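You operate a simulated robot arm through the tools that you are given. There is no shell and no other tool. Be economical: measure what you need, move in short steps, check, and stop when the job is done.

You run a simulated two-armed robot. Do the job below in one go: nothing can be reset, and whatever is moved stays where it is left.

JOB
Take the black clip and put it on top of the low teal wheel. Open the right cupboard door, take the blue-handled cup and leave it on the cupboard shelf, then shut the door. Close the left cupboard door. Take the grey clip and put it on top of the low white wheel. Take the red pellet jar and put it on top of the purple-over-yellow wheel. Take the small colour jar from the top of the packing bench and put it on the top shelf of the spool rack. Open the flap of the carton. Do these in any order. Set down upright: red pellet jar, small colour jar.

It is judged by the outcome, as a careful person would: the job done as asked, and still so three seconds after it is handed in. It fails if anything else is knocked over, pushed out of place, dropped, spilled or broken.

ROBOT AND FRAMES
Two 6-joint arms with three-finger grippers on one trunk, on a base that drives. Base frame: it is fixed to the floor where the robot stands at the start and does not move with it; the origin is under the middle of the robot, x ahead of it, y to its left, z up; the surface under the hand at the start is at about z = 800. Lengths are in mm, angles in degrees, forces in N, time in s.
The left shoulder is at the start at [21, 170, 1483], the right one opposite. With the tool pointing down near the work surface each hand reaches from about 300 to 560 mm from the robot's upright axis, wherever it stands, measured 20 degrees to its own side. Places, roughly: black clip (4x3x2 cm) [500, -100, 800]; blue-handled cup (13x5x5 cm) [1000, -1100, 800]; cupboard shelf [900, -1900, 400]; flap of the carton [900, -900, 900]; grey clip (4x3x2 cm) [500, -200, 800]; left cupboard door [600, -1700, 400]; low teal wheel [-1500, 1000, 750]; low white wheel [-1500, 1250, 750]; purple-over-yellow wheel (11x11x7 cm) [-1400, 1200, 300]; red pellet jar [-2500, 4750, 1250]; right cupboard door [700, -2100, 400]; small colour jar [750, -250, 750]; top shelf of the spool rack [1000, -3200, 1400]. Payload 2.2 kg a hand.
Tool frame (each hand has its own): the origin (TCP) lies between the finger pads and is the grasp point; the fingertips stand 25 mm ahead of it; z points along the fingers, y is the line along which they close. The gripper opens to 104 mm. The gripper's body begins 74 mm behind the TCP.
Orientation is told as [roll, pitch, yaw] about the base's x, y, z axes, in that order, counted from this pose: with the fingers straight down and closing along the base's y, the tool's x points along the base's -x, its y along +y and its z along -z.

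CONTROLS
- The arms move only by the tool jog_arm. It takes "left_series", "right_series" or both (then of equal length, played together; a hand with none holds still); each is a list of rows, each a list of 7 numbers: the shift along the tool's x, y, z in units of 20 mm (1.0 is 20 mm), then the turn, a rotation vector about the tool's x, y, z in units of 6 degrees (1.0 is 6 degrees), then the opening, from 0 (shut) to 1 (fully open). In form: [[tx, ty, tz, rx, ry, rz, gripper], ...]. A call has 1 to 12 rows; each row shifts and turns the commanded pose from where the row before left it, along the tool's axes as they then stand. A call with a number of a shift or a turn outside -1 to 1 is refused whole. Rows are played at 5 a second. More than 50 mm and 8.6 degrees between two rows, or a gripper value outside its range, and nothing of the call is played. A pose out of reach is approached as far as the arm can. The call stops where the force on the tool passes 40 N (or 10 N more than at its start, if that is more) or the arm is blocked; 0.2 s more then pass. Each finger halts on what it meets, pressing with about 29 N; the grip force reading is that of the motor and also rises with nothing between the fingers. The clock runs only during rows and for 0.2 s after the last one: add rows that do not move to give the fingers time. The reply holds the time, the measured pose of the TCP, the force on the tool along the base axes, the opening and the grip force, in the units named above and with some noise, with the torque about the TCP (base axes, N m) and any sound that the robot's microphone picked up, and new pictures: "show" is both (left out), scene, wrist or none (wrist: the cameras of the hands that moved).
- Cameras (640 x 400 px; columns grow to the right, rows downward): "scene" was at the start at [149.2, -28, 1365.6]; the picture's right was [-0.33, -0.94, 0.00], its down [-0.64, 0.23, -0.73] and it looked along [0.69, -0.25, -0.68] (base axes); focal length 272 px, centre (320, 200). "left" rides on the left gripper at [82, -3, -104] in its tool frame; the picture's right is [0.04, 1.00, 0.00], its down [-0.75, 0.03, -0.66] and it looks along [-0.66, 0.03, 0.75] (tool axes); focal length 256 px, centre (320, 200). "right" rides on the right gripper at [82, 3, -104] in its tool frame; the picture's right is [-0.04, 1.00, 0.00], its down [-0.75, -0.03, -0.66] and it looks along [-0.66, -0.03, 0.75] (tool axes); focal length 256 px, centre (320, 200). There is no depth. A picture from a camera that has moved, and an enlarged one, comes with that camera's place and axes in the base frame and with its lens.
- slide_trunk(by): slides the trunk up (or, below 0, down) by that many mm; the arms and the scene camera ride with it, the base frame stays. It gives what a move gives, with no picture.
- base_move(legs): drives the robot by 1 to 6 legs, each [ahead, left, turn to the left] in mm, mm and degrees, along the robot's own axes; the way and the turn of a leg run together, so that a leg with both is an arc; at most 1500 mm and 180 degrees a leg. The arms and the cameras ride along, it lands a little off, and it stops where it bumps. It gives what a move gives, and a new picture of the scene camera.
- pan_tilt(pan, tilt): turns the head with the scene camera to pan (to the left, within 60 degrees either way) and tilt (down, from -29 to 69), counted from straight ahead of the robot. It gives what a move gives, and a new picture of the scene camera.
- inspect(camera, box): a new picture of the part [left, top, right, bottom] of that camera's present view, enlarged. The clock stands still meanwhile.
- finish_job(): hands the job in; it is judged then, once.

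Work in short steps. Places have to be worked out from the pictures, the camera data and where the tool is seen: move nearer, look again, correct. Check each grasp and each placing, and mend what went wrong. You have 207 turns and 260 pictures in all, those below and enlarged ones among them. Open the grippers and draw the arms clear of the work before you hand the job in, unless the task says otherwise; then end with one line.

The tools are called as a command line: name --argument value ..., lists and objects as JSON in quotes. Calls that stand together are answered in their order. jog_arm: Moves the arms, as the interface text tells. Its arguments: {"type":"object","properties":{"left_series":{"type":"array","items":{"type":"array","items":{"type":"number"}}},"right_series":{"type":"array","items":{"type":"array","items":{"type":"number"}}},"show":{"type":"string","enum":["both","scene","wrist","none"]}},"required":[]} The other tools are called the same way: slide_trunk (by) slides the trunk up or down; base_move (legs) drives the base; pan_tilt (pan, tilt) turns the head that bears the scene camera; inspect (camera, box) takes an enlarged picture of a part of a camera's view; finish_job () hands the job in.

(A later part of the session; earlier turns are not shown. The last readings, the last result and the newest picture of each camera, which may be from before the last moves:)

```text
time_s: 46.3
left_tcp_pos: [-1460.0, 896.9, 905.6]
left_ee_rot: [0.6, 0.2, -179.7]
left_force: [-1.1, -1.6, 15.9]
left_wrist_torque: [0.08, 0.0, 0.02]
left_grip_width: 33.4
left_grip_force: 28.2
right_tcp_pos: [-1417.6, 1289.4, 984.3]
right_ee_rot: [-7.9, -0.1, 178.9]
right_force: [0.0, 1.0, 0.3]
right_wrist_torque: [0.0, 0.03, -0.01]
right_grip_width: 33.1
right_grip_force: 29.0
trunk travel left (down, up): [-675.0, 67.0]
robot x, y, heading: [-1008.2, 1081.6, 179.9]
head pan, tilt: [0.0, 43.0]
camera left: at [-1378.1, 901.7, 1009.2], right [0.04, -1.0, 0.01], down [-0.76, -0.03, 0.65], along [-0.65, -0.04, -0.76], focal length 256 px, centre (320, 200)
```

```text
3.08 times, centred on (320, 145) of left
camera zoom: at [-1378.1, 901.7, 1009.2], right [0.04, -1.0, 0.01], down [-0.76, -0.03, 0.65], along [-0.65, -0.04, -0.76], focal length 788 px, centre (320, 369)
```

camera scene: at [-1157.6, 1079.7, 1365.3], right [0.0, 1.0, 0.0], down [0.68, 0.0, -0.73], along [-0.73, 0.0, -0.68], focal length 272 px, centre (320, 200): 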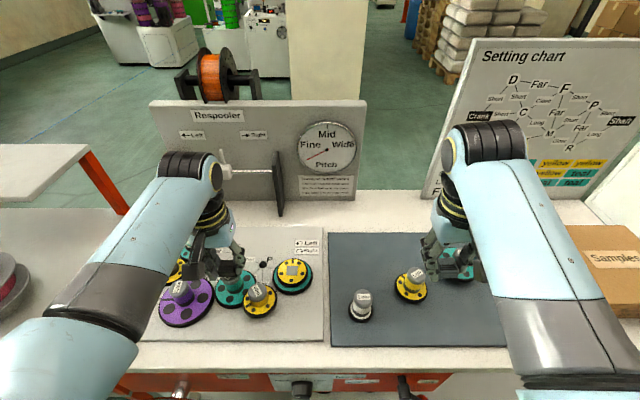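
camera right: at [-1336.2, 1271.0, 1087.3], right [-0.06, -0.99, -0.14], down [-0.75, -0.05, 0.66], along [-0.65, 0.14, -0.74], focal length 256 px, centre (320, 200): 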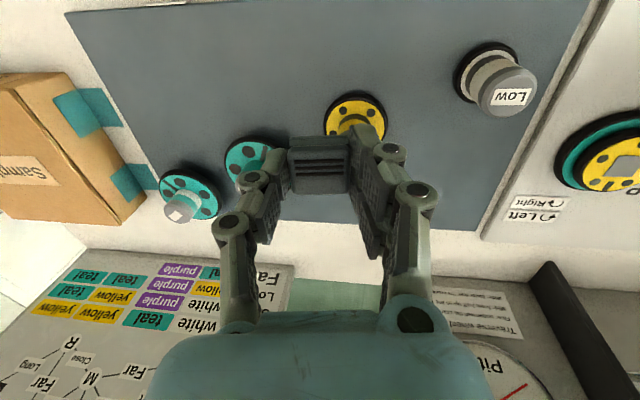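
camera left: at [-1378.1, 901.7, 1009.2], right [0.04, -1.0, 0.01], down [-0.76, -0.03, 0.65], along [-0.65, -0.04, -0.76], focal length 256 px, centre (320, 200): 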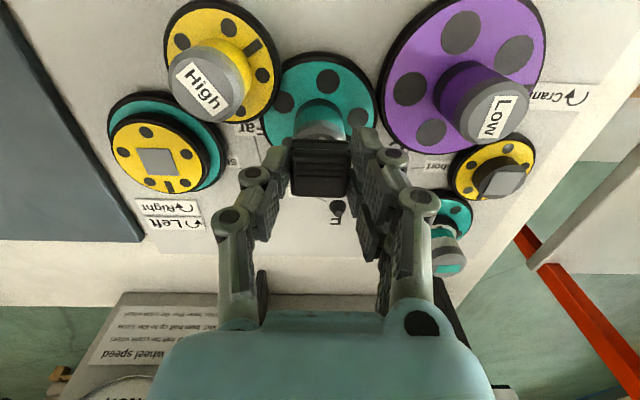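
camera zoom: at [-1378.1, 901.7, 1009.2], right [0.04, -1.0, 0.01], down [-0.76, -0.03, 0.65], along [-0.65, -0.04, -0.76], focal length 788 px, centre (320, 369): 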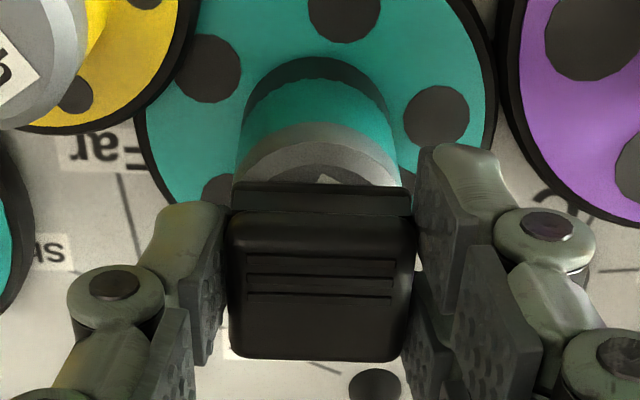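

In y it is centred; in x the cap shows ~11 mm at the front, so I lift a touch, shift 6 mm toward me, lower and release.

jog_arm --left_series '[[0, 0, -0.2, 0, 0, 0, 0.1], [0.3, 0, 0, 0, 0, 0, 0.1], [0, 0, 0.2, 0, 0, 0, 0.1], [0, 0, 0, 0, 0, 0, 0.5], [0, 0, 0, 0, 0, 0, 0.5], [0, 0, 0, 0, 0, 0, 0.5], [0, 0, -0.5, 0, 0, 0, 0.5], [0, 0, -1, 0, 0, 0, 0.5], [0, 0, -1, 0, 0, 0, 0.5], [0, 0, -1, 0, 0, 0, 0.5]]' --show "wrist"

inspect --camera "scene" --box '[190, 240, 290, 310]'

```text
time_s: 48.5
left_tcp_pos: [-1452.6, 898.2, 976.5]
left_ee_rot: [0.6, 0.4, -179.8]
left_force: [-0.7, 0.4, 0.2]
left_wrist_torque: [0.01, 0.0, -0.03]
left_grip_width: 52.4
left_grip_force: 0.0
right_tcp_pos: [-1417.4, 1290.1, 985.2]
right_ee_rot: [-7.9, 0.0, 179.0]
right_force: [0.1, 0.7, 0.1]
right_wrist_torque: [0.02, -0.03, -0.01]
right_grip_width: 33.0
right_grip_force: 28.9
trunk travel left (down, up): [-675.0, 67.0]
robot x, y, heading: [-1004.1, 1078.3, 180.2]
head pan, tilt: [0.0, 43.0]
camera left: at [-1371.7, 902.7, 1079.9], right [0.04, -1.0, 0.01], down [-0.76, -0.03, 0.65], along [-0.65, -0.04, -0.76], focal length 256 px, centre (320, 200)
```

left: 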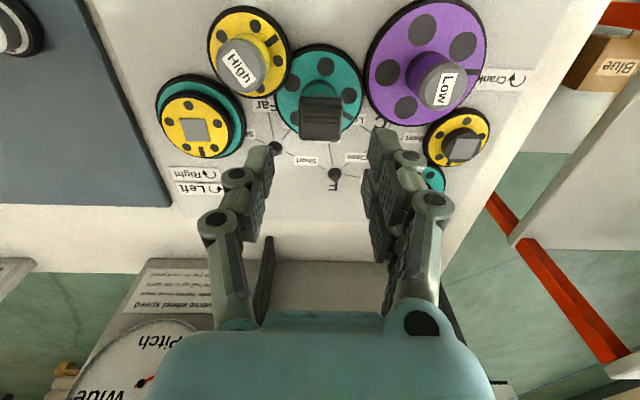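

```text
5.71 times, centred on (240, 275) of scene
camera zoom: at [-1157.6, 1079.8, 1365.3], right [0.0, 1.0, 0.0], down [0.68, 0.0, -0.73], along [-0.73, 0.0, -0.68], focal length 1557 px, centre (777, -229)
```

zoom: 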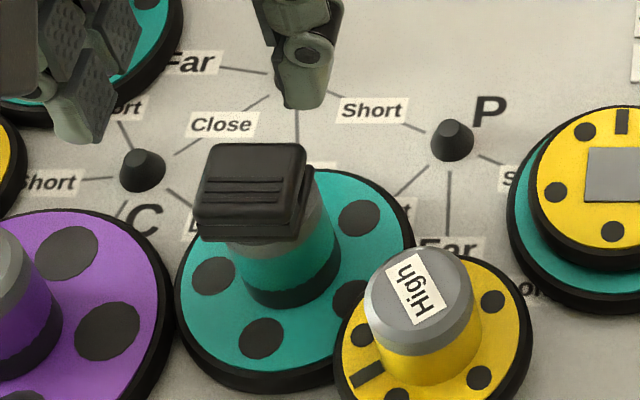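

Black clip rests on the low teal cap. For the white one I back off 50 mm and shift 90 mm left so it's in the right hand's range.

jog_arm --left_series '[[0, 0, -1, 0, 0, 0, 0.5], [0, 0, -1, 0, 0, 0, 0.5]]' --show "none"

base_move --legs '[[-50, 0, 0], [0, 90, 0]]'

jog_arm --right_series '[[0, 0, 0, -0.65, 0, -0.1, 0.1], [0, 0, 0, -0.65, 0, -0.1, 0.1], [0, 0, 0, 0, 0, 0, 0.1]]' --show "both"

```text
time_s: 49.1
left_tcp_pos: [-1454.6, 897.4, 1015.4]
left_ee_rot: [0.8, 0.4, -179.8]
left_force: [1.0, -0.3, 0.9]
left_wrist_torque: [0.0, 0.04, 0.03]
left_grip_width: 51.9
left_grip_force: 0.0
right_tcp_pos: [-1418.1, 1291.1, 983.4]
right_ee_rot: [-7.9, -0.1, 178.9]
right_force: [0.5, 0.3, -0.2]
right_wrist_torque: [0.01, 0.01, -0.05]
right_grip_width: 33.2
right_grip_force: 28.6
trunk travel left (down, up): [-675.0, 67.0]
robot x, y, heading: [-1007.9, 1083.1, 179.8]
head pan, tilt: [0.0, 43.0]
```

```text
time_s: 50.8
left_tcp_pos: [-1405.6, 807.4, 1015.8]
left_ee_rot: [0.7, 0.4, -179.7]
left_force: [-1.3, -0.7, 0.5]
left_wrist_torque: [0.02, 0.03, 0.0]
left_grip_width: 52.1
left_grip_force: 0.0
right_tcp_pos: [-1368.0, 1200.9, 984.6]
right_ee_rot: [-8.0, -0.1, 178.9]
right_force: [0.3, -0.4, 0.2]
right_wrist_torque: [0.04, -0.01, 0.01]
right_grip_width: 33.3
right_grip_force: 28.7
trunk travel left (down, up): [-675.0, 67.0]
robot x, y, heading: [-956.4, 988.6, 180.1]
head pan, tilt: [0.0, 43.0]
camera scene: at [-1108.2, 989.3, 1365.3], right [0.0, 1.0, 0.0], down [0.68, 0.0, -0.73], along [-0.73, 0.0, -0.68], focal length 272 px, centre (320, 200)
```

scene: 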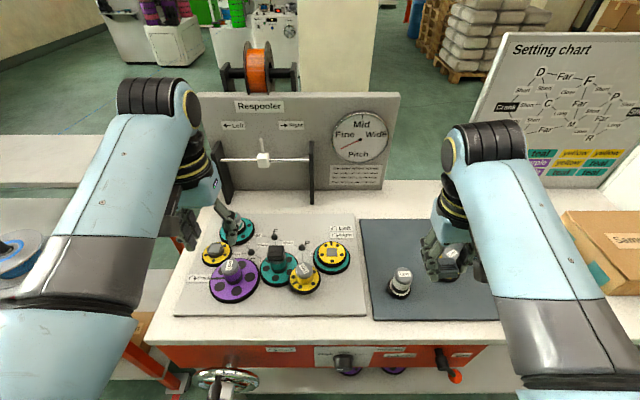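

```text
time_s: 51.6
left_tcp_pos: [-1405.6, 808.5, 1016.3]
left_ee_rot: [0.8, 0.4, -179.8]
left_force: [-0.4, 0.7, 0.8]
left_wrist_torque: [-0.03, 0.02, 0.01]
left_grip_width: 52.4
left_grip_force: 0.2
right_tcp_pos: [-1368.9, 1202.1, 984.1]
right_ee_rot: [-0.1, 0.0, -179.9]
right_force: [0.2, -1.0, 0.0]
right_wrist_torque: [-0.01, 0.02, -0.01]
right_grip_width: 33.0
right_grip_force: 28.8
trunk travel left (down, up): [-675.0, 67.0]
robot x, y, heading: [-959.2, 991.2, 180.0]
head pan, tilt: [0.0, 43.0]
camera scene: at [-1108.1, 990.9, 1365.3], right [0.0, 1.0, 0.0], down [0.68, 0.0, -0.73], along [-0.73, 0.0, -0.68], focal length 272 px, centre (320, 200)
camera right: at [-1285.8, 1197.6, 1088.8], right [-0.04, -1.0, 0.0], down [-0.75, 0.03, 0.66], along [-0.66, 0.03, -0.75], focal length 256 px, centre (320, 200)
```

scene: 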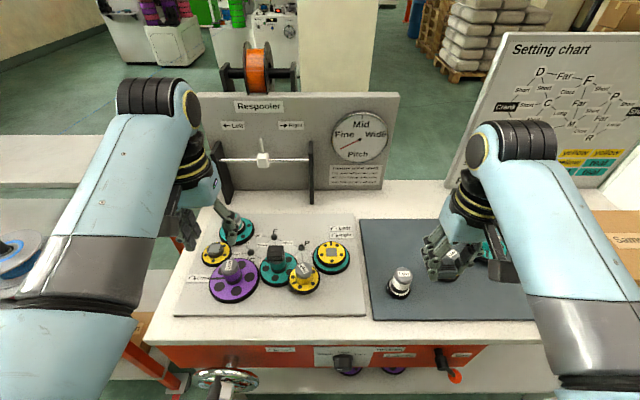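
right: 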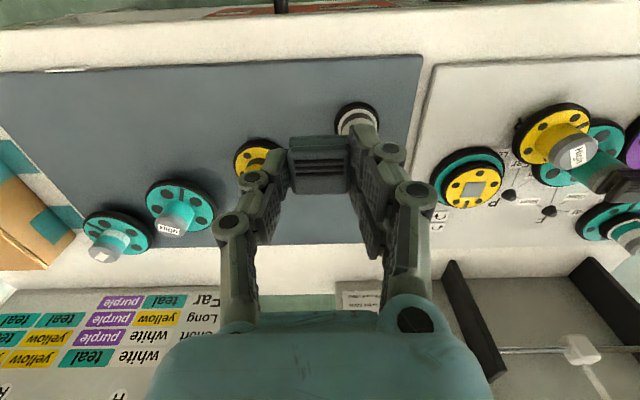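

White cap is at about [-1420,1165]; I move the right hand over it and lower partly.

jog_arm --right_series '[[-0.85, 0.6, 0, 0, 0, 0, 0.1], [-0.85, 0.6, 0, 0, 0, 0, 0.1], [-0.85, 0.6, 0, 0, 0, 0, 0.1], [0, 0, 0.5, 0, 0, 0, 0.1], [0, 0, 0.5, 0, 0, 0, 0.1], [0, 0, 0, 0, 0, 0, 0.1]]' --show "wrist"

inspect --camera "scene" --box '[360, 230, 460, 300]'

```text
time_s: 53.0
left_tcp_pos: [-1405.0, 808.8, 1014.9]
left_ee_rot: [0.7, 0.4, -179.7]
left_force: [0.1, -0.1, 0.0]
left_wrist_torque: [0.01, -0.04, -0.01]
left_grip_width: 52.2
left_grip_force: 0.0
right_tcp_pos: [-1420.3, 1165.3, 963.0]
right_ee_rot: [-0.1, 0.0, -180.1]
right_force: [-0.2, 0.1, -0.4]
right_wrist_torque: [-0.01, 0.0, -0.02]
right_grip_width: 33.2
right_grip_force: 28.6
trunk travel left (down, up): [-675.0, 67.0]
robot x, y, heading: [-957.3, 993.3, 180.1]
head pan, tilt: [0.0, 43.0]
camera right: at [-1338.1, 1161.6, 1068.6], right [-0.04, -1.0, 0.0], down [-0.75, 0.03, 0.66], along [-0.66, 0.03, -0.75], focal length 256 px, centre (320, 200)
```

right: 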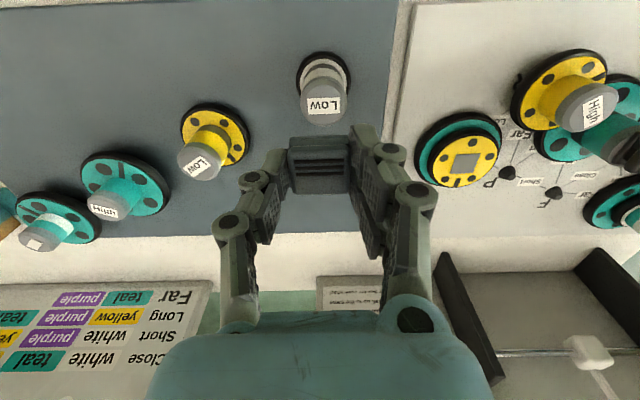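

```text
5.71 times, centred on (410, 265) of scene
camera zoom: at [-1108.2, 990.7, 1365.3], right [0.0, 1.0, 0.0], down [0.68, 0.0, -0.73], along [-0.73, 0.0, -0.68], focal length 1557 px, centre (-194, -171)
```

zoom: 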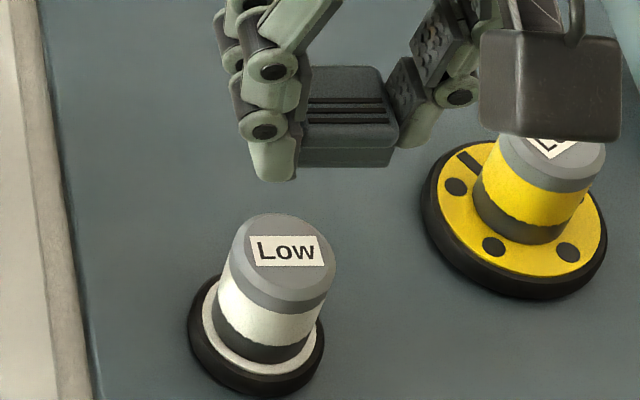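

White cap triangulates to [-1416,1164,870]. I lower the grey clip onto it with fine final steps.

jog_arm --right_series '[[0.15, 0.05, 0.9, 0, 0, 0, 0.1], [0, 0, 0.9, 0, 0, 0, 0.1], [0, 0, 0.8, 0, 0, 0, 0.1], [0, 0, 0.15, 0, 0, 0, 0.1], [0, 0, 0.15, 0, 0, 0, 0.1], [0, 0, 0, 0, 0, 0, 0.1]]' --show "none"

inspect --camera "right" --box '[240, 80, 400, 210]'

inspect --camera "scene" --box '[360, 230, 460, 300]'

```text
time_s: 54.4
left_tcp_pos: [-1406.2, 808.9, 1015.1]
left_ee_rot: [0.7, 0.5, -179.8]
left_force: [-0.6, -0.9, 0.7]
left_wrist_torque: [0.01, -0.01, 0.01]
left_grip_width: 52.0
left_grip_force: 0.1
right_tcp_pos: [-1416.6, 1164.9, 906.7]
right_ee_rot: [-0.1, -0.1, -180.0]
right_force: [0.3, 0.4, 0.2]
right_wrist_torque: [0.0, 0.04, 0.02]
right_grip_width: 33.1
right_grip_force: 29.1
trunk travel left (down, up): [-675.0, 67.0]
robot x, y, heading: [-954.8, 986.7, 179.8]
head pan, tilt: [0.0, 43.0]
```

```text
3.08 times, centred on (320, 145) of right
camera zoom: at [-1334.3, 1160.6, 1010.8], right [-0.04, -1.0, 0.0], down [-0.75, 0.03, 0.66], along [-0.66, 0.03, -0.75], focal length 788 px, centre (320, 369)
```

zoom: 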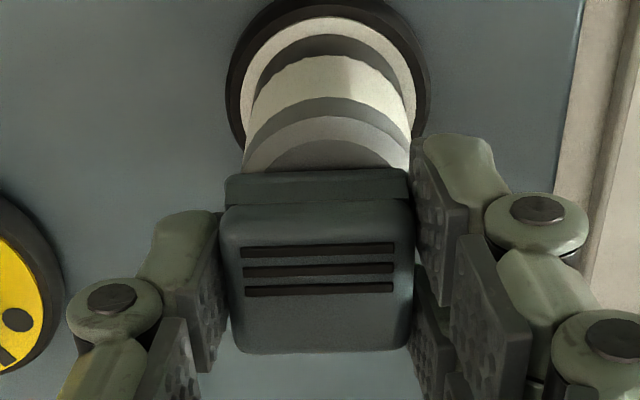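

```text
5.71 times, centred on (410, 265) of scene
camera zoom: at [-1108.2, 990.7, 1365.3], right [0.0, 1.0, 0.0], down [0.68, 0.0, -0.73], along [-0.73, 0.0, -0.68], focal length 1557 px, centre (-194, -171)
```

zoom: 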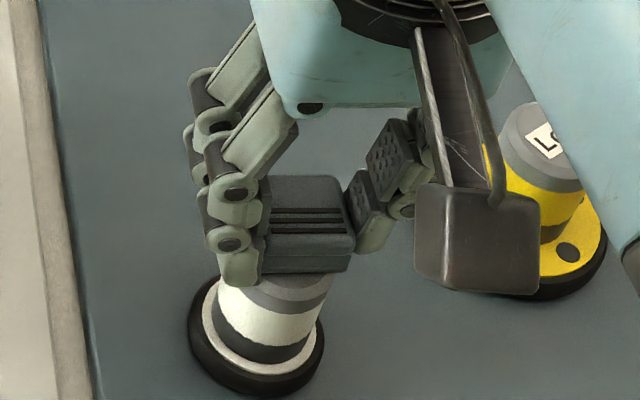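

Slight correction (4 mm toward me, 4 mm toward the left), then lower and release.

jog_arm --right_series '[[0.2, 0.18, 0, 0, 0, 0, 0.1], [0, 0, 0.12, 0, 0, 0, 0.1], [0, 0, 0.1, 0, 0, 0, 0.1], [0, 0, 0, 0, 0, 0, 0.5], [0, 0, 0, 0, 0, 0, 0.5], [0, 0, 0, 0, 0, 0, 0.5], [0, 0, -0.5, 0, 0, 0, 0.5], [0, 0, -1, 0, 0, 0, 0.5], [0, 0, -1, 0, 0, 0, 0.5], [0, 0, -1, 0, 0, 0, 0.5]]' --show "wrist"

inspect --camera "scene" --box '[220, 220, 460, 320]'

```text
time_s: 56.6
left_tcp_pos: [-1405.0, 807.8, 1015.8]
left_ee_rot: [0.7, 0.4, -179.8]
left_force: [0.0, -0.4, -0.1]
left_wrist_torque: [-0.01, -0.02, 0.01]
left_grip_width: 51.9
left_grip_force: 0.1
right_tcp_pos: [-1412.3, 1164.6, 971.1]
right_ee_rot: [-0.5, 0.2, 179.9]
right_force: [0.0, 0.6, -0.5]
right_wrist_torque: [0.04, 0.02, 0.04]
right_grip_width: 52.1
right_grip_force: 0.1
trunk travel left (down, up): [-675.0, 67.0]
robot x, y, heading: [-954.0, 991.3, 179.9]
head pan, tilt: [0.0, 43.0]
camera right: at [-1330.3, 1160.9, 1076.2], right [-0.04, -1.0, -0.01], down [-0.76, 0.03, 0.65], along [-0.65, 0.03, -0.76], focal length 256 px, centre (320, 200)
```

right: 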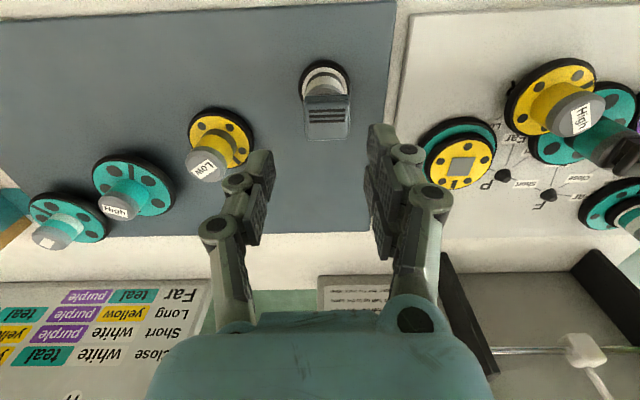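

```text
2.67 times, centred on (340, 270) of scene
camera zoom: at [-1108.2, 990.8, 1365.3], right [0.0, 1.0, 0.0], down [0.68, 0.0, -0.73], along [-0.73, 0.0, -0.68], focal length 727 px, centre (267, 13)
```

zoom: 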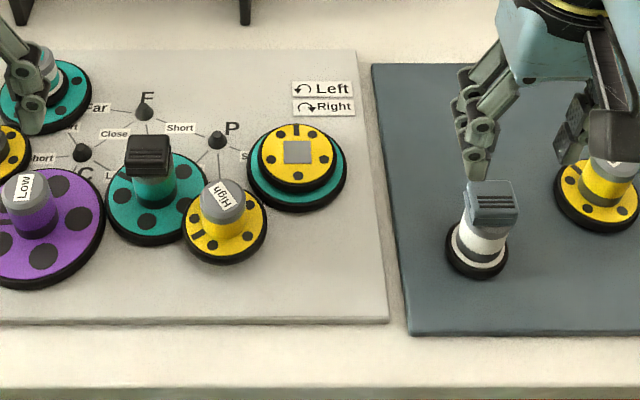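

Both clips are in place. I back off to view the lower shelf's wheels.

jog_arm --right_series '[[0, 0, -1, 0, 0, 0, 0.5], [0, 0, -1, 0, 0, 0, 0.5], [0, 0, -1, 0, 0, 0, 0.5]]' --show "none"

base_move --legs '[[-600, 0, 0]]'

slide_trunk --by -450

pan_tilt --pan -8 --tilt 35

```text
time_s: 57.4
left_tcp_pos: [-1404.8, 808.3, 1014.7]
left_ee_rot: [0.7, 0.5, -179.8]
left_force: [0.0, 0.3, -1.4]
left_wrist_torque: [-0.02, 0.02, -0.01]
left_grip_width: 52.0
left_grip_force: 0.1
right_tcp_pos: [-1403.8, 1178.1, 1021.6]
right_ee_rot: [-1.8, 1.0, 179.4]
right_force: [-0.1, 0.2, -0.3]
right_wrist_torque: [0.01, 0.0, -0.04]
right_grip_width: 52.3
right_grip_force: 0.0
trunk travel left (down, up): [-675.0, 67.0]
robot x, y, heading: [-958.1, 990.3, 179.9]
head pan, tilt: [0.0, 43.0]
```

```text
time_s: 60.7
left_tcp_pos: [-816.7, 808.2, 1016.0]
left_ee_rot: [0.7, 0.4, 179.7]
left_force: [0.5, 0.4, -0.7]
left_wrist_torque: [0.01, 0.03, -0.02]
left_grip_width: 52.0
left_grip_force: 0.0
right_tcp_pos: [-818.8, 1178.2, 1026.8]
right_ee_rot: [-1.8, 0.2, 179.0]
right_force: [-0.1, 0.1, 0.5]
right_wrist_torque: [0.01, 0.0, -0.02]
right_grip_width: 52.0
right_grip_force: 0.0
trunk travel left (down, up): [-675.0, 67.0]
robot x, y, heading: [-366.2, 985.2, 179.3]
head pan, tilt: [0.0, 43.0]
camera scene: at [-518.4, 988.5, 1365.3], right [0.01, 1.0, 0.0], down [0.68, -0.01, -0.73], along [-0.73, 0.01, -0.68], focal length 272 px, centre (320, 200)
```

scene: 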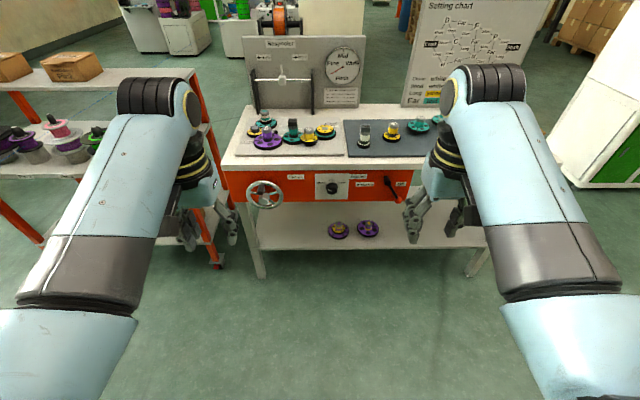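

```text
refused: -450 is not a number from -400 to 400
```

```text
time_s: 61.4
left_tcp_pos: [-817.5, 808.2, 1015.0]
left_ee_rot: [0.7, 0.5, 179.6]
left_force: [-0.2, 0.5, -0.9]
left_wrist_torque: [-0.02, 0.0, -0.03]
left_grip_width: 51.9
left_grip_force: 0.2
right_tcp_pos: [-819.8, 1179.7, 1027.8]
right_ee_rot: [-1.8, 0.2, 179.0]
right_force: [0.4, -0.2, -0.1]
right_wrist_torque: [-0.01, 0.0, -0.01]
right_grip_width: 52.2
right_grip_force: 0.0
trunk travel left (down, up): [-675.0, 67.0]
robot x, y, heading: [-364.1, 987.9, 179.5]
head pan, tilt: [-8.0, 35.0]
camera scene: at [-523.1, 1000.8, 1377.2], right [0.15, 0.99, 0.0], down [0.57, -0.09, -0.82], along [-0.81, 0.12, -0.57], focal length 272 px, centre (320, 200)
```

scene: 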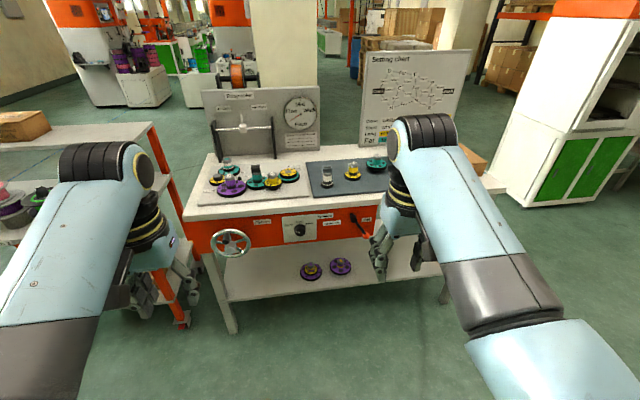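

inspect --camera "scene" --box '[290, 245, 370, 290]'

```text
8.00 times, centred on (330, 268) of scene
camera zoom: at [-523.1, 1000.8, 1377.2], right [0.15, 0.99, 0.0], down [0.57, -0.09, -0.82], along [-0.81, 0.12, -0.57], focal length 2180 px, centre (240, -340)
```

zoom: 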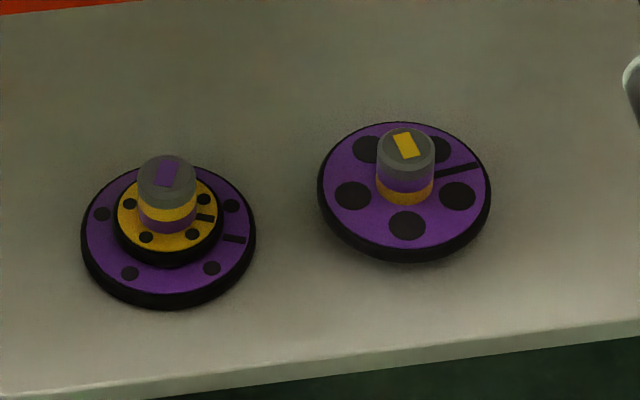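

The right-hand wheel on the low shelf has a purple-over-yellow hub, at about [-1414,1234]. I turn toward the jar's area at [-2500,4750] to view the way.

base_move --legs '[[0, 0, -60]]'

pan_tilt --pan 0 --tilt 12

```text
time_s: 64.4
left_tcp_pos: [-747.2, 1285.9, 1015.7]
left_ee_rot: [0.7, 0.4, 119.8]
left_force: [-0.3, -0.1, 0.2]
left_wrist_torque: [-0.01, 0.0, 0.04]
left_grip_width: 52.0
left_grip_force: 0.0
right_tcp_pos: [-427.4, 1474.8, 1027.0]
right_ee_rot: [-1.9, 0.2, 119.2]
right_force: [-0.3, 0.7, -0.3]
right_wrist_torque: [-0.02, -0.02, -0.02]
right_grip_width: 52.0
right_grip_force: 0.1
trunk travel left (down, up): [-675.0, 67.0]
robot x, y, heading: [-369.3, 985.5, 119.5]
head pan, tilt: [-8.0, 35.0]
camera scene: at [-432.7, 1130.2, 1377.2], right [0.93, 0.37, 0.0], down [0.21, -0.53, -0.82], along [-0.3, 0.76, -0.57], focal length 272 px, centre (320, 200)
```

scene: 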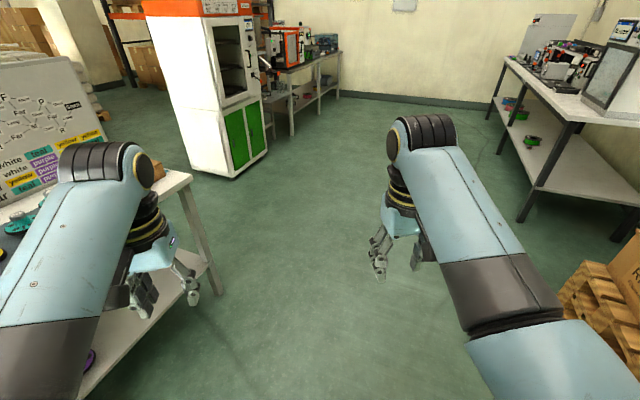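

```text
time_s: 65.3
left_tcp_pos: [-748.4, 1286.2, 1015.5]
left_ee_rot: [0.6, 0.4, 119.8]
left_force: [0.0, -0.3, -0.3]
left_wrist_torque: [0.02, -0.03, -0.01]
left_grip_width: 51.8
left_grip_force: 0.1
right_tcp_pos: [-426.8, 1476.9, 1027.0]
right_ee_rot: [-1.9, 0.2, 119.2]
right_force: [-0.1, -0.3, -0.4]
right_wrist_torque: [0.01, 0.01, -0.01]
right_grip_width: 51.9
right_grip_force: 0.1
trunk travel left (down, up): [-675.0, 67.0]
robot x, y, heading: [-364.7, 986.4, 119.5]
head pan, tilt: [0.0, 12.0]
camera scene: at [-446.4, 1129.3, 1414.0], right [0.87, 0.49, 0.0], down [0.1, -0.18, -0.98], along [-0.48, 0.85, -0.21], focal length 272 px, centre (320, 200)
```

scene: 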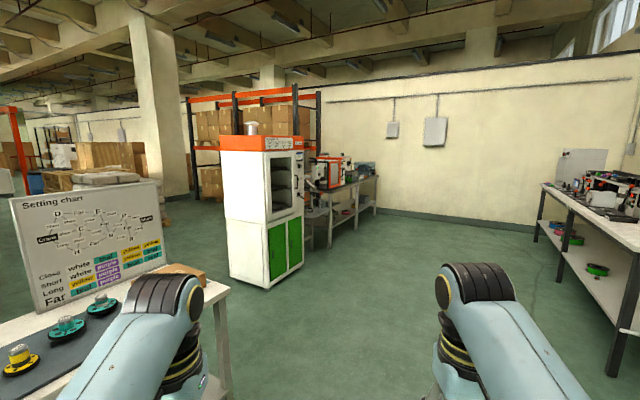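

inspect --camera "scene" --box '[210, 110, 400, 230]'

```text
3.33 times, centred on (305, 170) of scene
camera zoom: at [-446.4, 1129.3, 1414.0], right [0.87, 0.49, 0.0], down [0.1, -0.18, -0.98], along [-0.48, 0.85, -0.21], focal length 908 px, centre (370, 300)
```

zoom: 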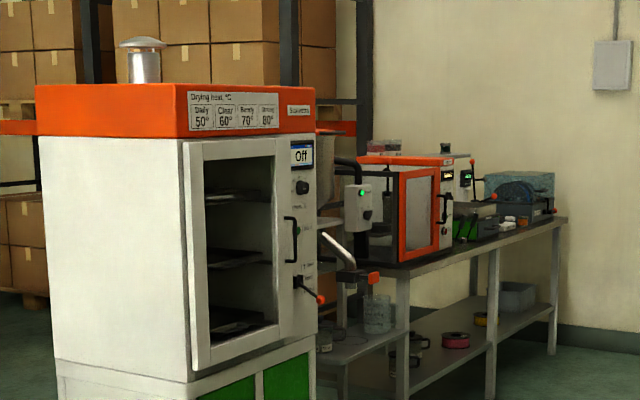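

Two small red-capped jars stand on top of the orange machine on the far bench, whose front edge lies near x≈-2050. I drive down the aisle to y≈4700 and face it.

base_move --legs '[[0, 0, -29.5], [1500, 0, 0], [1500, 0, 0], [700, 0, 0], [0, 0, 90]]'

```text
time_s: 88.5
left_tcp_pos: [-743.9, 4509.4, 1014.4]
left_ee_rot: [0.8, 0.4, 178.3]
left_force: [-0.4, -0.9, 0.1]
left_wrist_torque: [0.02, -0.01, 0.02]
left_grip_width: 52.0
left_grip_force: 0.0
right_tcp_pos: [-739.5, 4880.7, 1027.8]
right_ee_rot: [-2.0, 0.2, 177.8]
right_force: [-0.2, 0.9, 0.4]
right_wrist_torque: [-0.04, 0.0, 0.0]
right_grip_width: 51.9
right_grip_force: 0.1
trunk travel left (down, up): [-675.0, 67.0]
robot x, y, heading: [-288.6, 4676.4, 178.2]
head pan, tilt: [0.0, 12.0]
camera scene: at [-452.6, 4682.7, 1414.1], right [0.03, 1.0, 0.0], down [0.21, -0.01, -0.98], along [-0.98, 0.03, -0.21], focal length 272 px, centre (320, 200)
```

scene: 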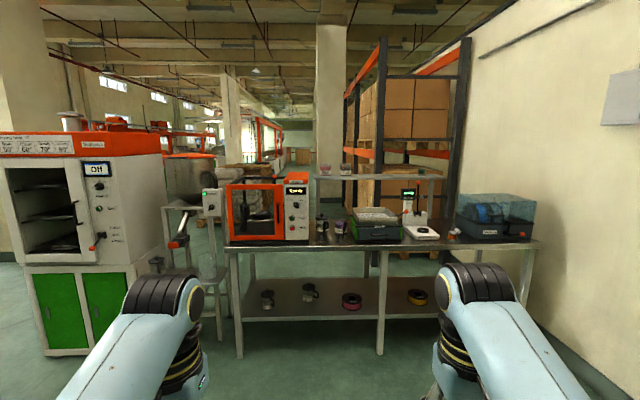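

inspect --camera "scene" --box '[220, 150, 450, 260]'

```text
2.78 times, centred on (335, 205) of scene
camera zoom: at [-452.6, 4682.7, 1414.1], right [0.03, 1.0, 0.0], down [0.21, -0.01, -0.98], along [-0.98, 0.03, -0.21], focal length 758 px, centre (278, 186)
```

zoom: 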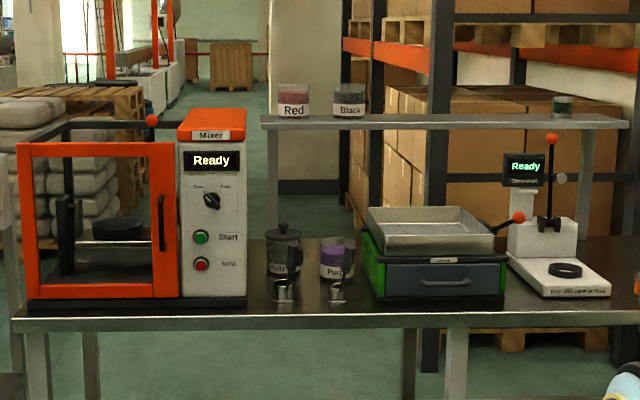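

The red jar stands on the back shelf at roughly [-2476,4789,~1170]. I'll take it with the left hand level, so I turn the left hand to point forward and lift/retract the right hand here in free space.

jog_arm --left_series '[[-0.8, 0, -0.5, 0, -1, 0, 0.9], [-0.85, 0, -0.41, 0, -1, 0, 0.9], [-0.89, 0, -0.32, 0, -1, 0, 0.9], [-0.92, 0, -0.23, 0, -1, 0, 0.9], [-0.93, 0, -0.13, 0, -1, 0, 0.9], [-0.94, 0, -0.03, 0, -1, 0, 0.9], [-0.94, 0, 0.07, 0, -1, 0, 0.9], [-0.93, 0, 0.16, 0, -1, 0, 0.9], [-0.91, 0, 0.26, 0, -1, 0, 0.9], [-0.87, 0, 0.35, 0, -1, 0, 0.9], [-0.83, 0, 0.44, 0, -1, 0, 0.9], [-0.78, 0, 0.53, 0, -1, 0, 0.9]]' --right_series '[[0.4, 0, -0.9, 0, 0, 0, 0.3], [0.4, 0, -0.9, 0, 0, 0, 0.3], [0.4, 0, -0.9, 0, 0, 0, 0.3], [0.4, 0, -0.9, 0, 0, 0, 0.3], [0.4, 0, -0.9, 0, 0, 0, 0.3], [0.4, 0, -0.9, 0, 0, 0, 0.3], [0.4, 0, -0.9, 0, 0, 0, 0.3], [0.4, 0, -0.9, 0, 0, 0, 0.3], [0, 0, 0, 0, 0, 0, 0.3], [0, 0, 0, 0, 0, 0, 0.3], [0, 0, 0, 0, 0, 0, 0.3], [0, 0, 0, 0, 0, 0, 0.3]]' --show "scene"

jog_arm --left_series '[[-0.72, 0, 0.61, 0, -1, 0, 0.9], [-0.66, 0, 0.68, 0, -1, 0, 0.9], [-0.58, 0, 0.74, 0, -1, 0, 0.9], [0, 0, 0, 0, 0, 0, 0.9]]' --show "scene"

```text
time_s: 90.0
left_tcp_pos: [-856.1, 4500.6, 1086.2]
left_ee_rot: [2.8, -39.9, 176.9]
left_force: [-0.7, 0.4, 0.1]
left_wrist_torque: [0.0, -0.03, -0.01]
left_grip_width: 93.5
left_grip_force: 0.0
right_tcp_pos: [-707.9, 4922.8, 1068.5]
right_ee_rot: [-10.5, -1.1, 175.8]
right_force: [0.6, -0.2, 0.0]
right_wrist_torque: [-0.05, 0.01, -0.04]
right_grip_width: 31.2
right_grip_force: 0.0
right hand out of reach, approached as far as the arm can: row 3, 4, 5, 6, 7
trunk travel left (down, up): [-675.0, 67.0]
robot x, y, heading: [-286.3, 4678.7, 178.4]
head pan, tilt: [0.0, 12.0]
stopped in row 7 (right hand): the arm was blocked; the commanded pose is now the measured one
camera scene: at [-452.5, 4682.9, 1414.1], right [0.03, 1.0, 0.0], down [0.21, -0.01, -0.98], along [-0.98, 0.03, -0.21], focal length 272 px, centre (320, 200)
```

scene: 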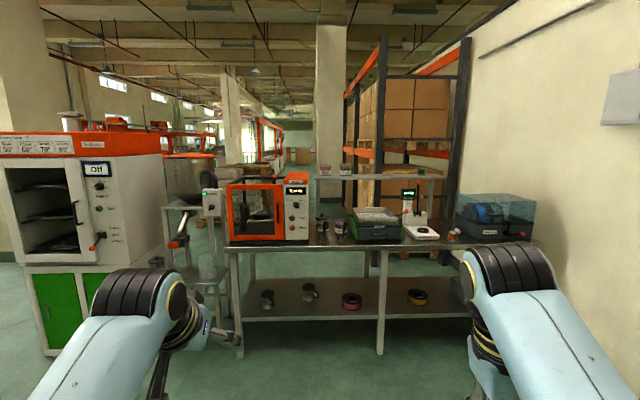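

```text
time_s: 91.0
left_tcp_pos: [-911.9, 4501.5, 1085.1]
left_ee_rot: [3.8, -58.0, 175.4]
left_force: [0.3, 0.1, -0.1]
left_wrist_torque: [0.02, -0.01, -0.01]
left_grip_width: 93.6
left_grip_force: 0.1
right_tcp_pos: [-708.0, 4920.5, 1067.8]
right_ee_rot: [-10.5, -1.0, 175.8]
right_force: [-0.3, 0.9, 0.9]
right_wrist_torque: [-0.01, 0.02, 0.0]
right_grip_width: 31.0
right_grip_force: 0.1
trunk travel left (down, up): [-675.0, 67.0]
robot x, y, heading: [-286.9, 4678.1, 178.3]
head pan, tilt: [0.0, 12.0]
camera scene: at [-452.3, 4682.9, 1414.2], right [0.03, 1.0, 0.0], down [0.21, -0.01, -0.98], along [-0.98, 0.03, -0.21], focal length 272 px, centre (320, 200)
```

scene: 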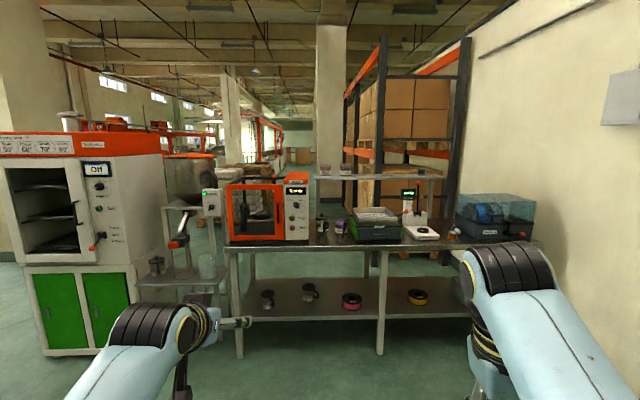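

The right arm can't rise much there; I swing it back and outward to its side instead, and finish leveling the left hand.

jog_arm --right_series '[[0, -1, 0, 0.6, 0, 0, 0.3], [0.2, -1, 0, 0.6, 0, 0, 0.3], [0.4, -1, 0, 0.5, 0, 0, 0.3], [0.6, -1, 0, 0, 0, 0, 0.3], [0.8, -0.8, 0, 0, 0, 0, 0.3], [0.9, -0.8, 0, 0, 0, 0, 0.3], [0.9, -0.8, 0, 0, 0, 0, 0.3], [0.9, -0.8, 0, 0, 0, 0, 0.3], [0.9, -0.8, 0, 0, 0, 0, 0.3], [0.9, -0.8, 0, 0, 0, 0, 0.3]]' --left_series '[[-0.83, 0, 0.44, 0, -1, 0, 0.9], [-0.8, 0, 0.5, 0, -1, 0, 0.9], [-0.75, 0, 0.6, 0, -1, 0, 0.9], [-0.7, 0, 0.65, 0, -1, 0, 0.9], [-0.65, 0, 0.7, 0, -1, 0, 0.9], [0, 0, 0, 0, 0, 0, 0.9], [0, 0, 0, 0, 0, 0, 0.9], [0, 0, 0, 0, 0, 0, 0.9], [0, 0, 0, 0, 0, 0, 0.9], [0, 0, 0, 0, 0, 0, 0.9]]' --show "wrist"

```text
time_s: 93.2
left_tcp_pos: [-987.4, 4505.4, 1133.1]
left_ee_rot: [30.2, -85.8, 149.0]
left_force: [0.6, 0.0, 0.2]
left_wrist_torque: [0.01, -0.01, -0.02]
left_grip_width: 93.6
left_grip_force: 0.0
left hand out of reach, approached as far as the arm can: row 5
right_tcp_pos: [-574.8, 5070.0, 1058.6]
right_ee_rot: [-20.6, -1.2, 175.9]
right_force: [-0.5, 0.0, 0.4]
right_wrist_torque: [-0.02, 0.01, 0.0]
right_grip_width: 31.3
right_grip_force: 0.0
right hand out of reach, approached as far as the arm can: row 4, 5, 6, 7, 8, 9
trunk travel left (down, up): [-675.0, 67.0]
robot x, y, heading: [-290.2, 4676.9, 178.0]
head pan, tilt: [0.0, 12.0]
camera right: at [-493.7, 5024.1, 1154.0], right [-0.12, -0.93, -0.35], down [-0.75, -0.15, 0.64], along [-0.65, 0.34, -0.68], focal length 256 px, centre (320, 200)
camera left: at [-878.1, 4504.9, 1058.3], right [-0.01, -1.0, 0.0], down [0.61, -0.01, 0.79], along [-0.79, 0.01, 0.61], focal length 256 px, centre (320, 200)
```

right: 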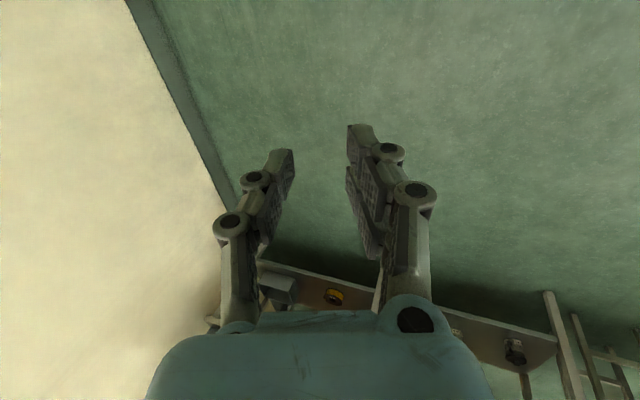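
left: 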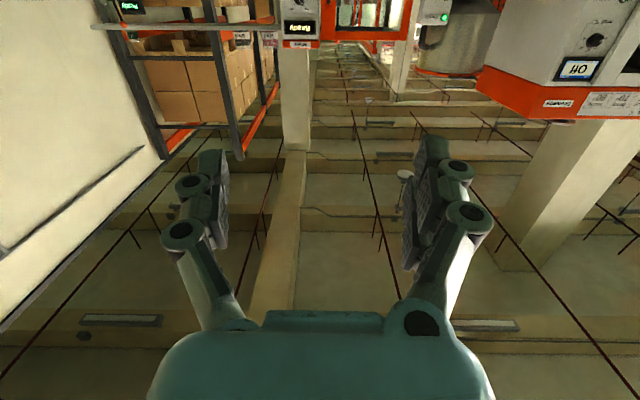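

The left hand is level. I lower the trunk 200 and raise the hand to jar height to find how far it reaches there.

slide_trunk --by -200

jog_arm --left_series '[[-1, 0, 0, 0, 0, 0, 0.9], [-1, 0, 0, 0, 0, 0, 0.9], [-1, 0, 0, 0, 0, 0, 0.9], [-1, 0, 0, 0, 0, 0, 0.9], [-1, 0, 0, 0, 0, 0, 0.9], [-1, 0, 0, 0, 0, 0, 0.9], [-1, 0, 0, 0, 0, 0, 0.9], [-1, 0, 0, 0, 0, 0, 0.9], [-1, 0, 0, 0, 0, 0, 0.9], [-1, 0, 0, 0, 0, 0, 0.9], [-1, 0, 0, 0, 0, 0, 0.9], [-1, 0, 0, 0, 0, 0, 0.9]]' --show "none"

jog_arm --left_series '[[0, 0, 1, 0, 0, 0, 0.9], [0, 0, 1, 0, 0, 0, 0.9], [0, 0, 1, 0, 0, 0, 0.9], [0, 0, 1, 0, 0, 0, 0.9], [0, 0, 1, 0, 0, 0, 0.9], [0, 0, 1, 0, 0, 0, 0.9], [0, 0, 1, 0, 0, 0, 0.9], [0, 0, 1, 0, 0, 0, 0.9]]' --show "scene"

```text
time_s: 95.4
left_tcp_pos: [-987.5, 4504.5, 934.9]
left_ee_rot: [44.2, -87.0, 134.4]
left_force: [-0.2, -0.7, 0.4]
left_wrist_torque: [0.02, -0.03, -0.02]
left_grip_width: 93.6
left_grip_force: 0.1
right_tcp_pos: [-574.7, 5068.5, 858.5]
right_ee_rot: [-20.6, -1.3, 175.9]
right_force: [0.0, -0.3, -0.1]
right_wrist_torque: [0.0, -0.02, 0.0]
right_grip_width: 31.3
right_grip_force: 0.1
trunk travel left (down, up): [-475.0, 267.0]
robot x, y, heading: [-288.5, 4675.8, 178.2]
head pan, tilt: [0.0, 12.0]
```

```text
time_s: 98.0
left_tcp_pos: [-996.1, 4514.7, 1174.2]
left_ee_rot: [44.5, -87.0, 134.2]
left_force: [-0.1, 0.4, -0.1]
left_wrist_torque: [0.03, -0.02, 0.0]
left_grip_width: 93.7
left_grip_force: 0.2
right_tcp_pos: [-574.9, 5069.4, 859.3]
right_ee_rot: [-20.6, -1.3, 175.8]
right_force: [-0.5, -0.2, -0.6]
right_wrist_torque: [-0.01, -0.01, 0.0]
right_grip_width: 31.4
right_grip_force: 0.1
trunk travel left (down, up): [-475.0, 267.0]
robot x, y, heading: [-286.0, 4679.0, 178.0]
head pan, tilt: [0.0, 12.0]
```

```text
time_s: 99.8
left_tcp_pos: [-1157.3, 4517.8, 1166.2]
left_ee_rot: [44.2, -87.0, 134.5]
left_force: [0.0, -0.3, -0.1]
left_wrist_torque: [-0.03, -0.01, 0.04]
left_grip_width: 93.6
left_grip_force: 0.0
right_tcp_pos: [-575.3, 5069.5, 857.4]
right_ee_rot: [-20.6, -1.3, 175.9]
right_force: [-0.6, 0.4, -0.3]
right_wrist_torque: [0.01, -0.01, 0.01]
right_grip_width: 31.1
right_grip_force: 0.0
trunk travel left (down, up): [-475.0, 267.0]
robot x, y, heading: [-289.1, 4679.3, 178.1]
head pan, tilt: [0.0, 12.0]
camera scene: at [-455.0, 4683.1, 1212.4], right [0.03, 1.0, 0.0], down [0.21, -0.01, -0.98], along [-0.98, 0.03, -0.21], focal length 272 px, centre (320, 200)
```

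scene: 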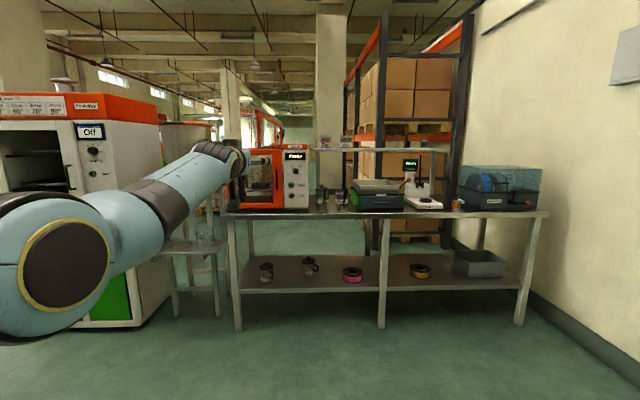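

Reach of 870 mm is fine. I refine the jar's position with this lower camera view.

inspect --camera "scene" --box '[290, 110, 430, 220]'

```text
3.64 times, centred on (360, 165) of scene
camera zoom: at [-455.0, 4683.1, 1212.4], right [0.03, 1.0, 0.0], down [0.21, -0.01, -0.98], along [-0.98, 0.03, -0.21], focal length 991 px, centre (174, 327)
```

zoom: 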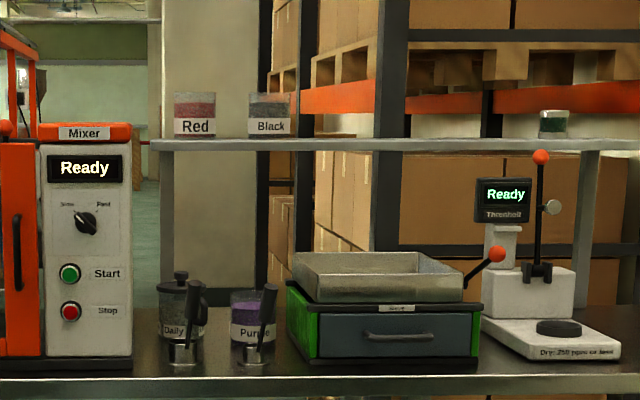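

Jar base front is at [-2464,4788,1169], so its centre is about [-2505,4788], ~85 mm wide and ~90 tall. I pull the hand back, tilt it ~37° down (so the camera clears the shelf edge), and raise the trunk again.

jog_arm --left_series '[[0, 0, -1, 0, 0.6, 0, 0.9], [0, 0, -1, 0, 0.6, 0, 0.9], [0, 0, -1, 0, 0.6, 0, 0.9], [0, 0, -1, 0, 0.6, 0, 0.9], [0, 0, -1, 0, 0.6, 0, 0.9], [0, 0, -1, 0, 0.6, 0, 0.9], [0, 0, -0.8, 0, 0.6, 0, 0.9], [0, 0, -0.5, 0, 0.6, 0, 0.9], [0, 0, 0, 0, 0.6, 0, 0.9], [0, 0, 0, 0, 0.6, 0, 0.9]]' --show "none"

slide_trunk --by 180

base_move --legs '[[0, 0, -13], [1130, 306, 0]]'

```text
time_s: 102.0
left_tcp_pos: [-1015.9, 4514.7, 1201.2]
left_ee_rot: [3.3, -51.8, 176.1]
left_force: [0.1, 0.0, -0.8]
left_wrist_torque: [0.0, -0.01, 0.01]
left_grip_width: 93.8
left_grip_force: 0.0
right_tcp_pos: [-574.8, 5068.4, 857.9]
right_ee_rot: [-20.6, -1.3, 175.8]
right_force: [0.3, 1.4, -0.1]
right_wrist_torque: [0.02, 0.0, 0.01]
right_grip_width: 31.3
right_grip_force: 0.1
trunk travel left (down, up): [-475.0, 267.0]
robot x, y, heading: [-288.5, 4677.7, 178.0]
head pan, tilt: [0.0, 12.0]
```

```text
time_s: 104.0
left_tcp_pos: [-1016.3, 4514.7, 1380.1]
left_ee_rot: [3.2, -51.8, 176.0]
left_force: [-0.7, 0.4, 0.1]
left_wrist_torque: [-0.03, -0.02, 0.01]
left_grip_width: 93.5
left_grip_force: 0.1
right_tcp_pos: [-574.7, 5069.2, 1038.6]
right_ee_rot: [-20.6, -1.3, 175.8]
right_force: [-0.1, 0.6, -0.8]
right_wrist_torque: [0.0, 0.03, 0.0]
right_grip_width: 31.2
right_grip_force: 0.1
trunk travel left (down, up): [-655.0, 87.0]
robot x, y, heading: [-289.9, 4676.1, 178.4]
head pan, tilt: [0.0, 12.0]
```

```text
time_s: 110.8
left_tcp_pos: [-2207.4, 4698.9, 1382.2]
left_ee_rot: [3.3, -51.9, 162.3]
left_force: [-0.1, -0.1, 0.5]
left_wrist_torque: [0.0, -0.01, 0.06]
left_grip_width: 93.5
left_grip_force: 0.1
right_tcp_pos: [-1648.3, 5134.3, 1037.9]
right_ee_rot: [-20.6, -1.3, 162.3]
right_force: [-0.7, -0.4, 0.7]
right_wrist_torque: [-0.02, -0.01, -0.01]
right_grip_width: 31.5
right_grip_force: 0.0
trunk travel left (down, up): [-655.0, 87.0]
robot x, y, heading: [-1461.3, 4684.0, 164.5]
head pan, tilt: [0.0, 12.0]
camera scene: at [-1621.0, 4730.3, 1394.1], right [0.27, 0.96, 0.0], down [0.2, -0.06, -0.98], along [-0.94, 0.26, -0.21], focal length 272 px, centre (320, 200)
```

scene: 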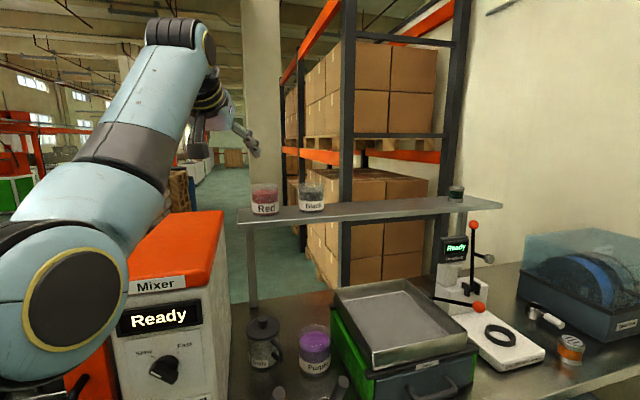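

The hand is high and clear of the mixer. I creep forward 190 mm toward the bench.

base_move --legs '[[190, 0, 0]]'

pan_tilt --pan 15 --tilt 20

```text
time_s: 112.3
left_tcp_pos: [-2389.0, 4754.3, 1380.7]
left_ee_rot: [3.4, -51.8, 162.2]
left_force: [-0.5, -0.3, -1.1]
left_wrist_torque: [-0.01, -0.04, 0.02]
left_grip_width: 93.5
left_grip_force: 0.0
right_tcp_pos: [-1828.5, 5186.3, 1039.4]
right_ee_rot: [-20.7, -1.1, 162.0]
right_force: [0.4, -0.2, 0.2]
right_wrist_torque: [0.04, 0.0, -0.02]
right_grip_width: 31.2
right_grip_force: 0.2
trunk travel left (down, up): [-655.0, 87.0]
robot x, y, heading: [-1645.3, 4735.4, 163.9]
head pan, tilt: [0.0, 12.0]
camera scene: at [-1802.8, 4781.9, 1394.0], right [0.27, 0.96, 0.0], down [0.2, -0.06, -0.98], along [-0.94, 0.27, -0.21], focal length 272 px, centre (320, 200)
```

scene: 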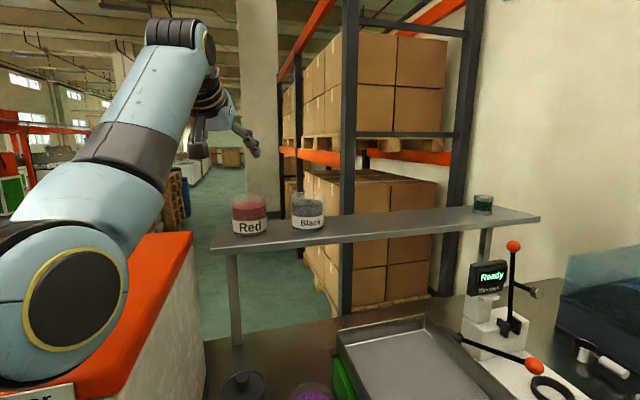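

```text
time_s: 113.1
left_tcp_pos: [-2388.8, 4754.2, 1382.4]
left_ee_rot: [3.3, -51.9, 162.2]
left_force: [0.1, -0.1, 0.4]
left_wrist_torque: [-0.02, 0.02, -0.01]
left_grip_width: 93.6
left_grip_force: 0.0
right_tcp_pos: [-1827.8, 5184.9, 1038.9]
right_ee_rot: [-20.6, -1.2, 162.1]
right_force: [0.8, 0.5, -0.2]
right_wrist_torque: [-0.02, 0.0, -0.03]
right_grip_width: 31.4
right_grip_force: 0.0
trunk travel left (down, up): [-655.0, 87.0]
robot x, y, heading: [-1643.2, 4738.2, 164.3]
head pan, tilt: [15.0, 20.0]
camera scene: at [-1804.8, 4757.5, 1381.1], right [0.01, 1.0, 0.0], down [0.34, 0.0, -0.94], along [-0.94, 0.01, -0.34], focal length 272 px, centre (320, 200)
```

scene: 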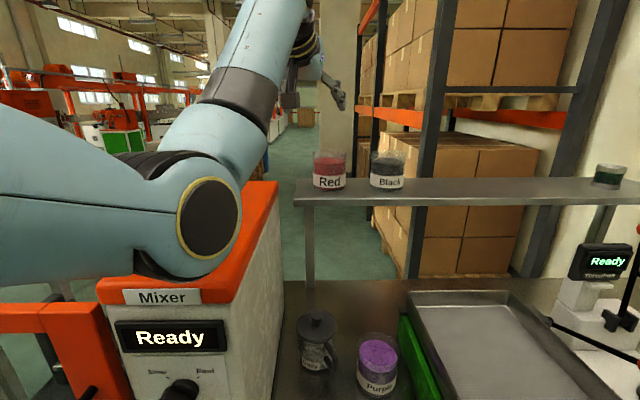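

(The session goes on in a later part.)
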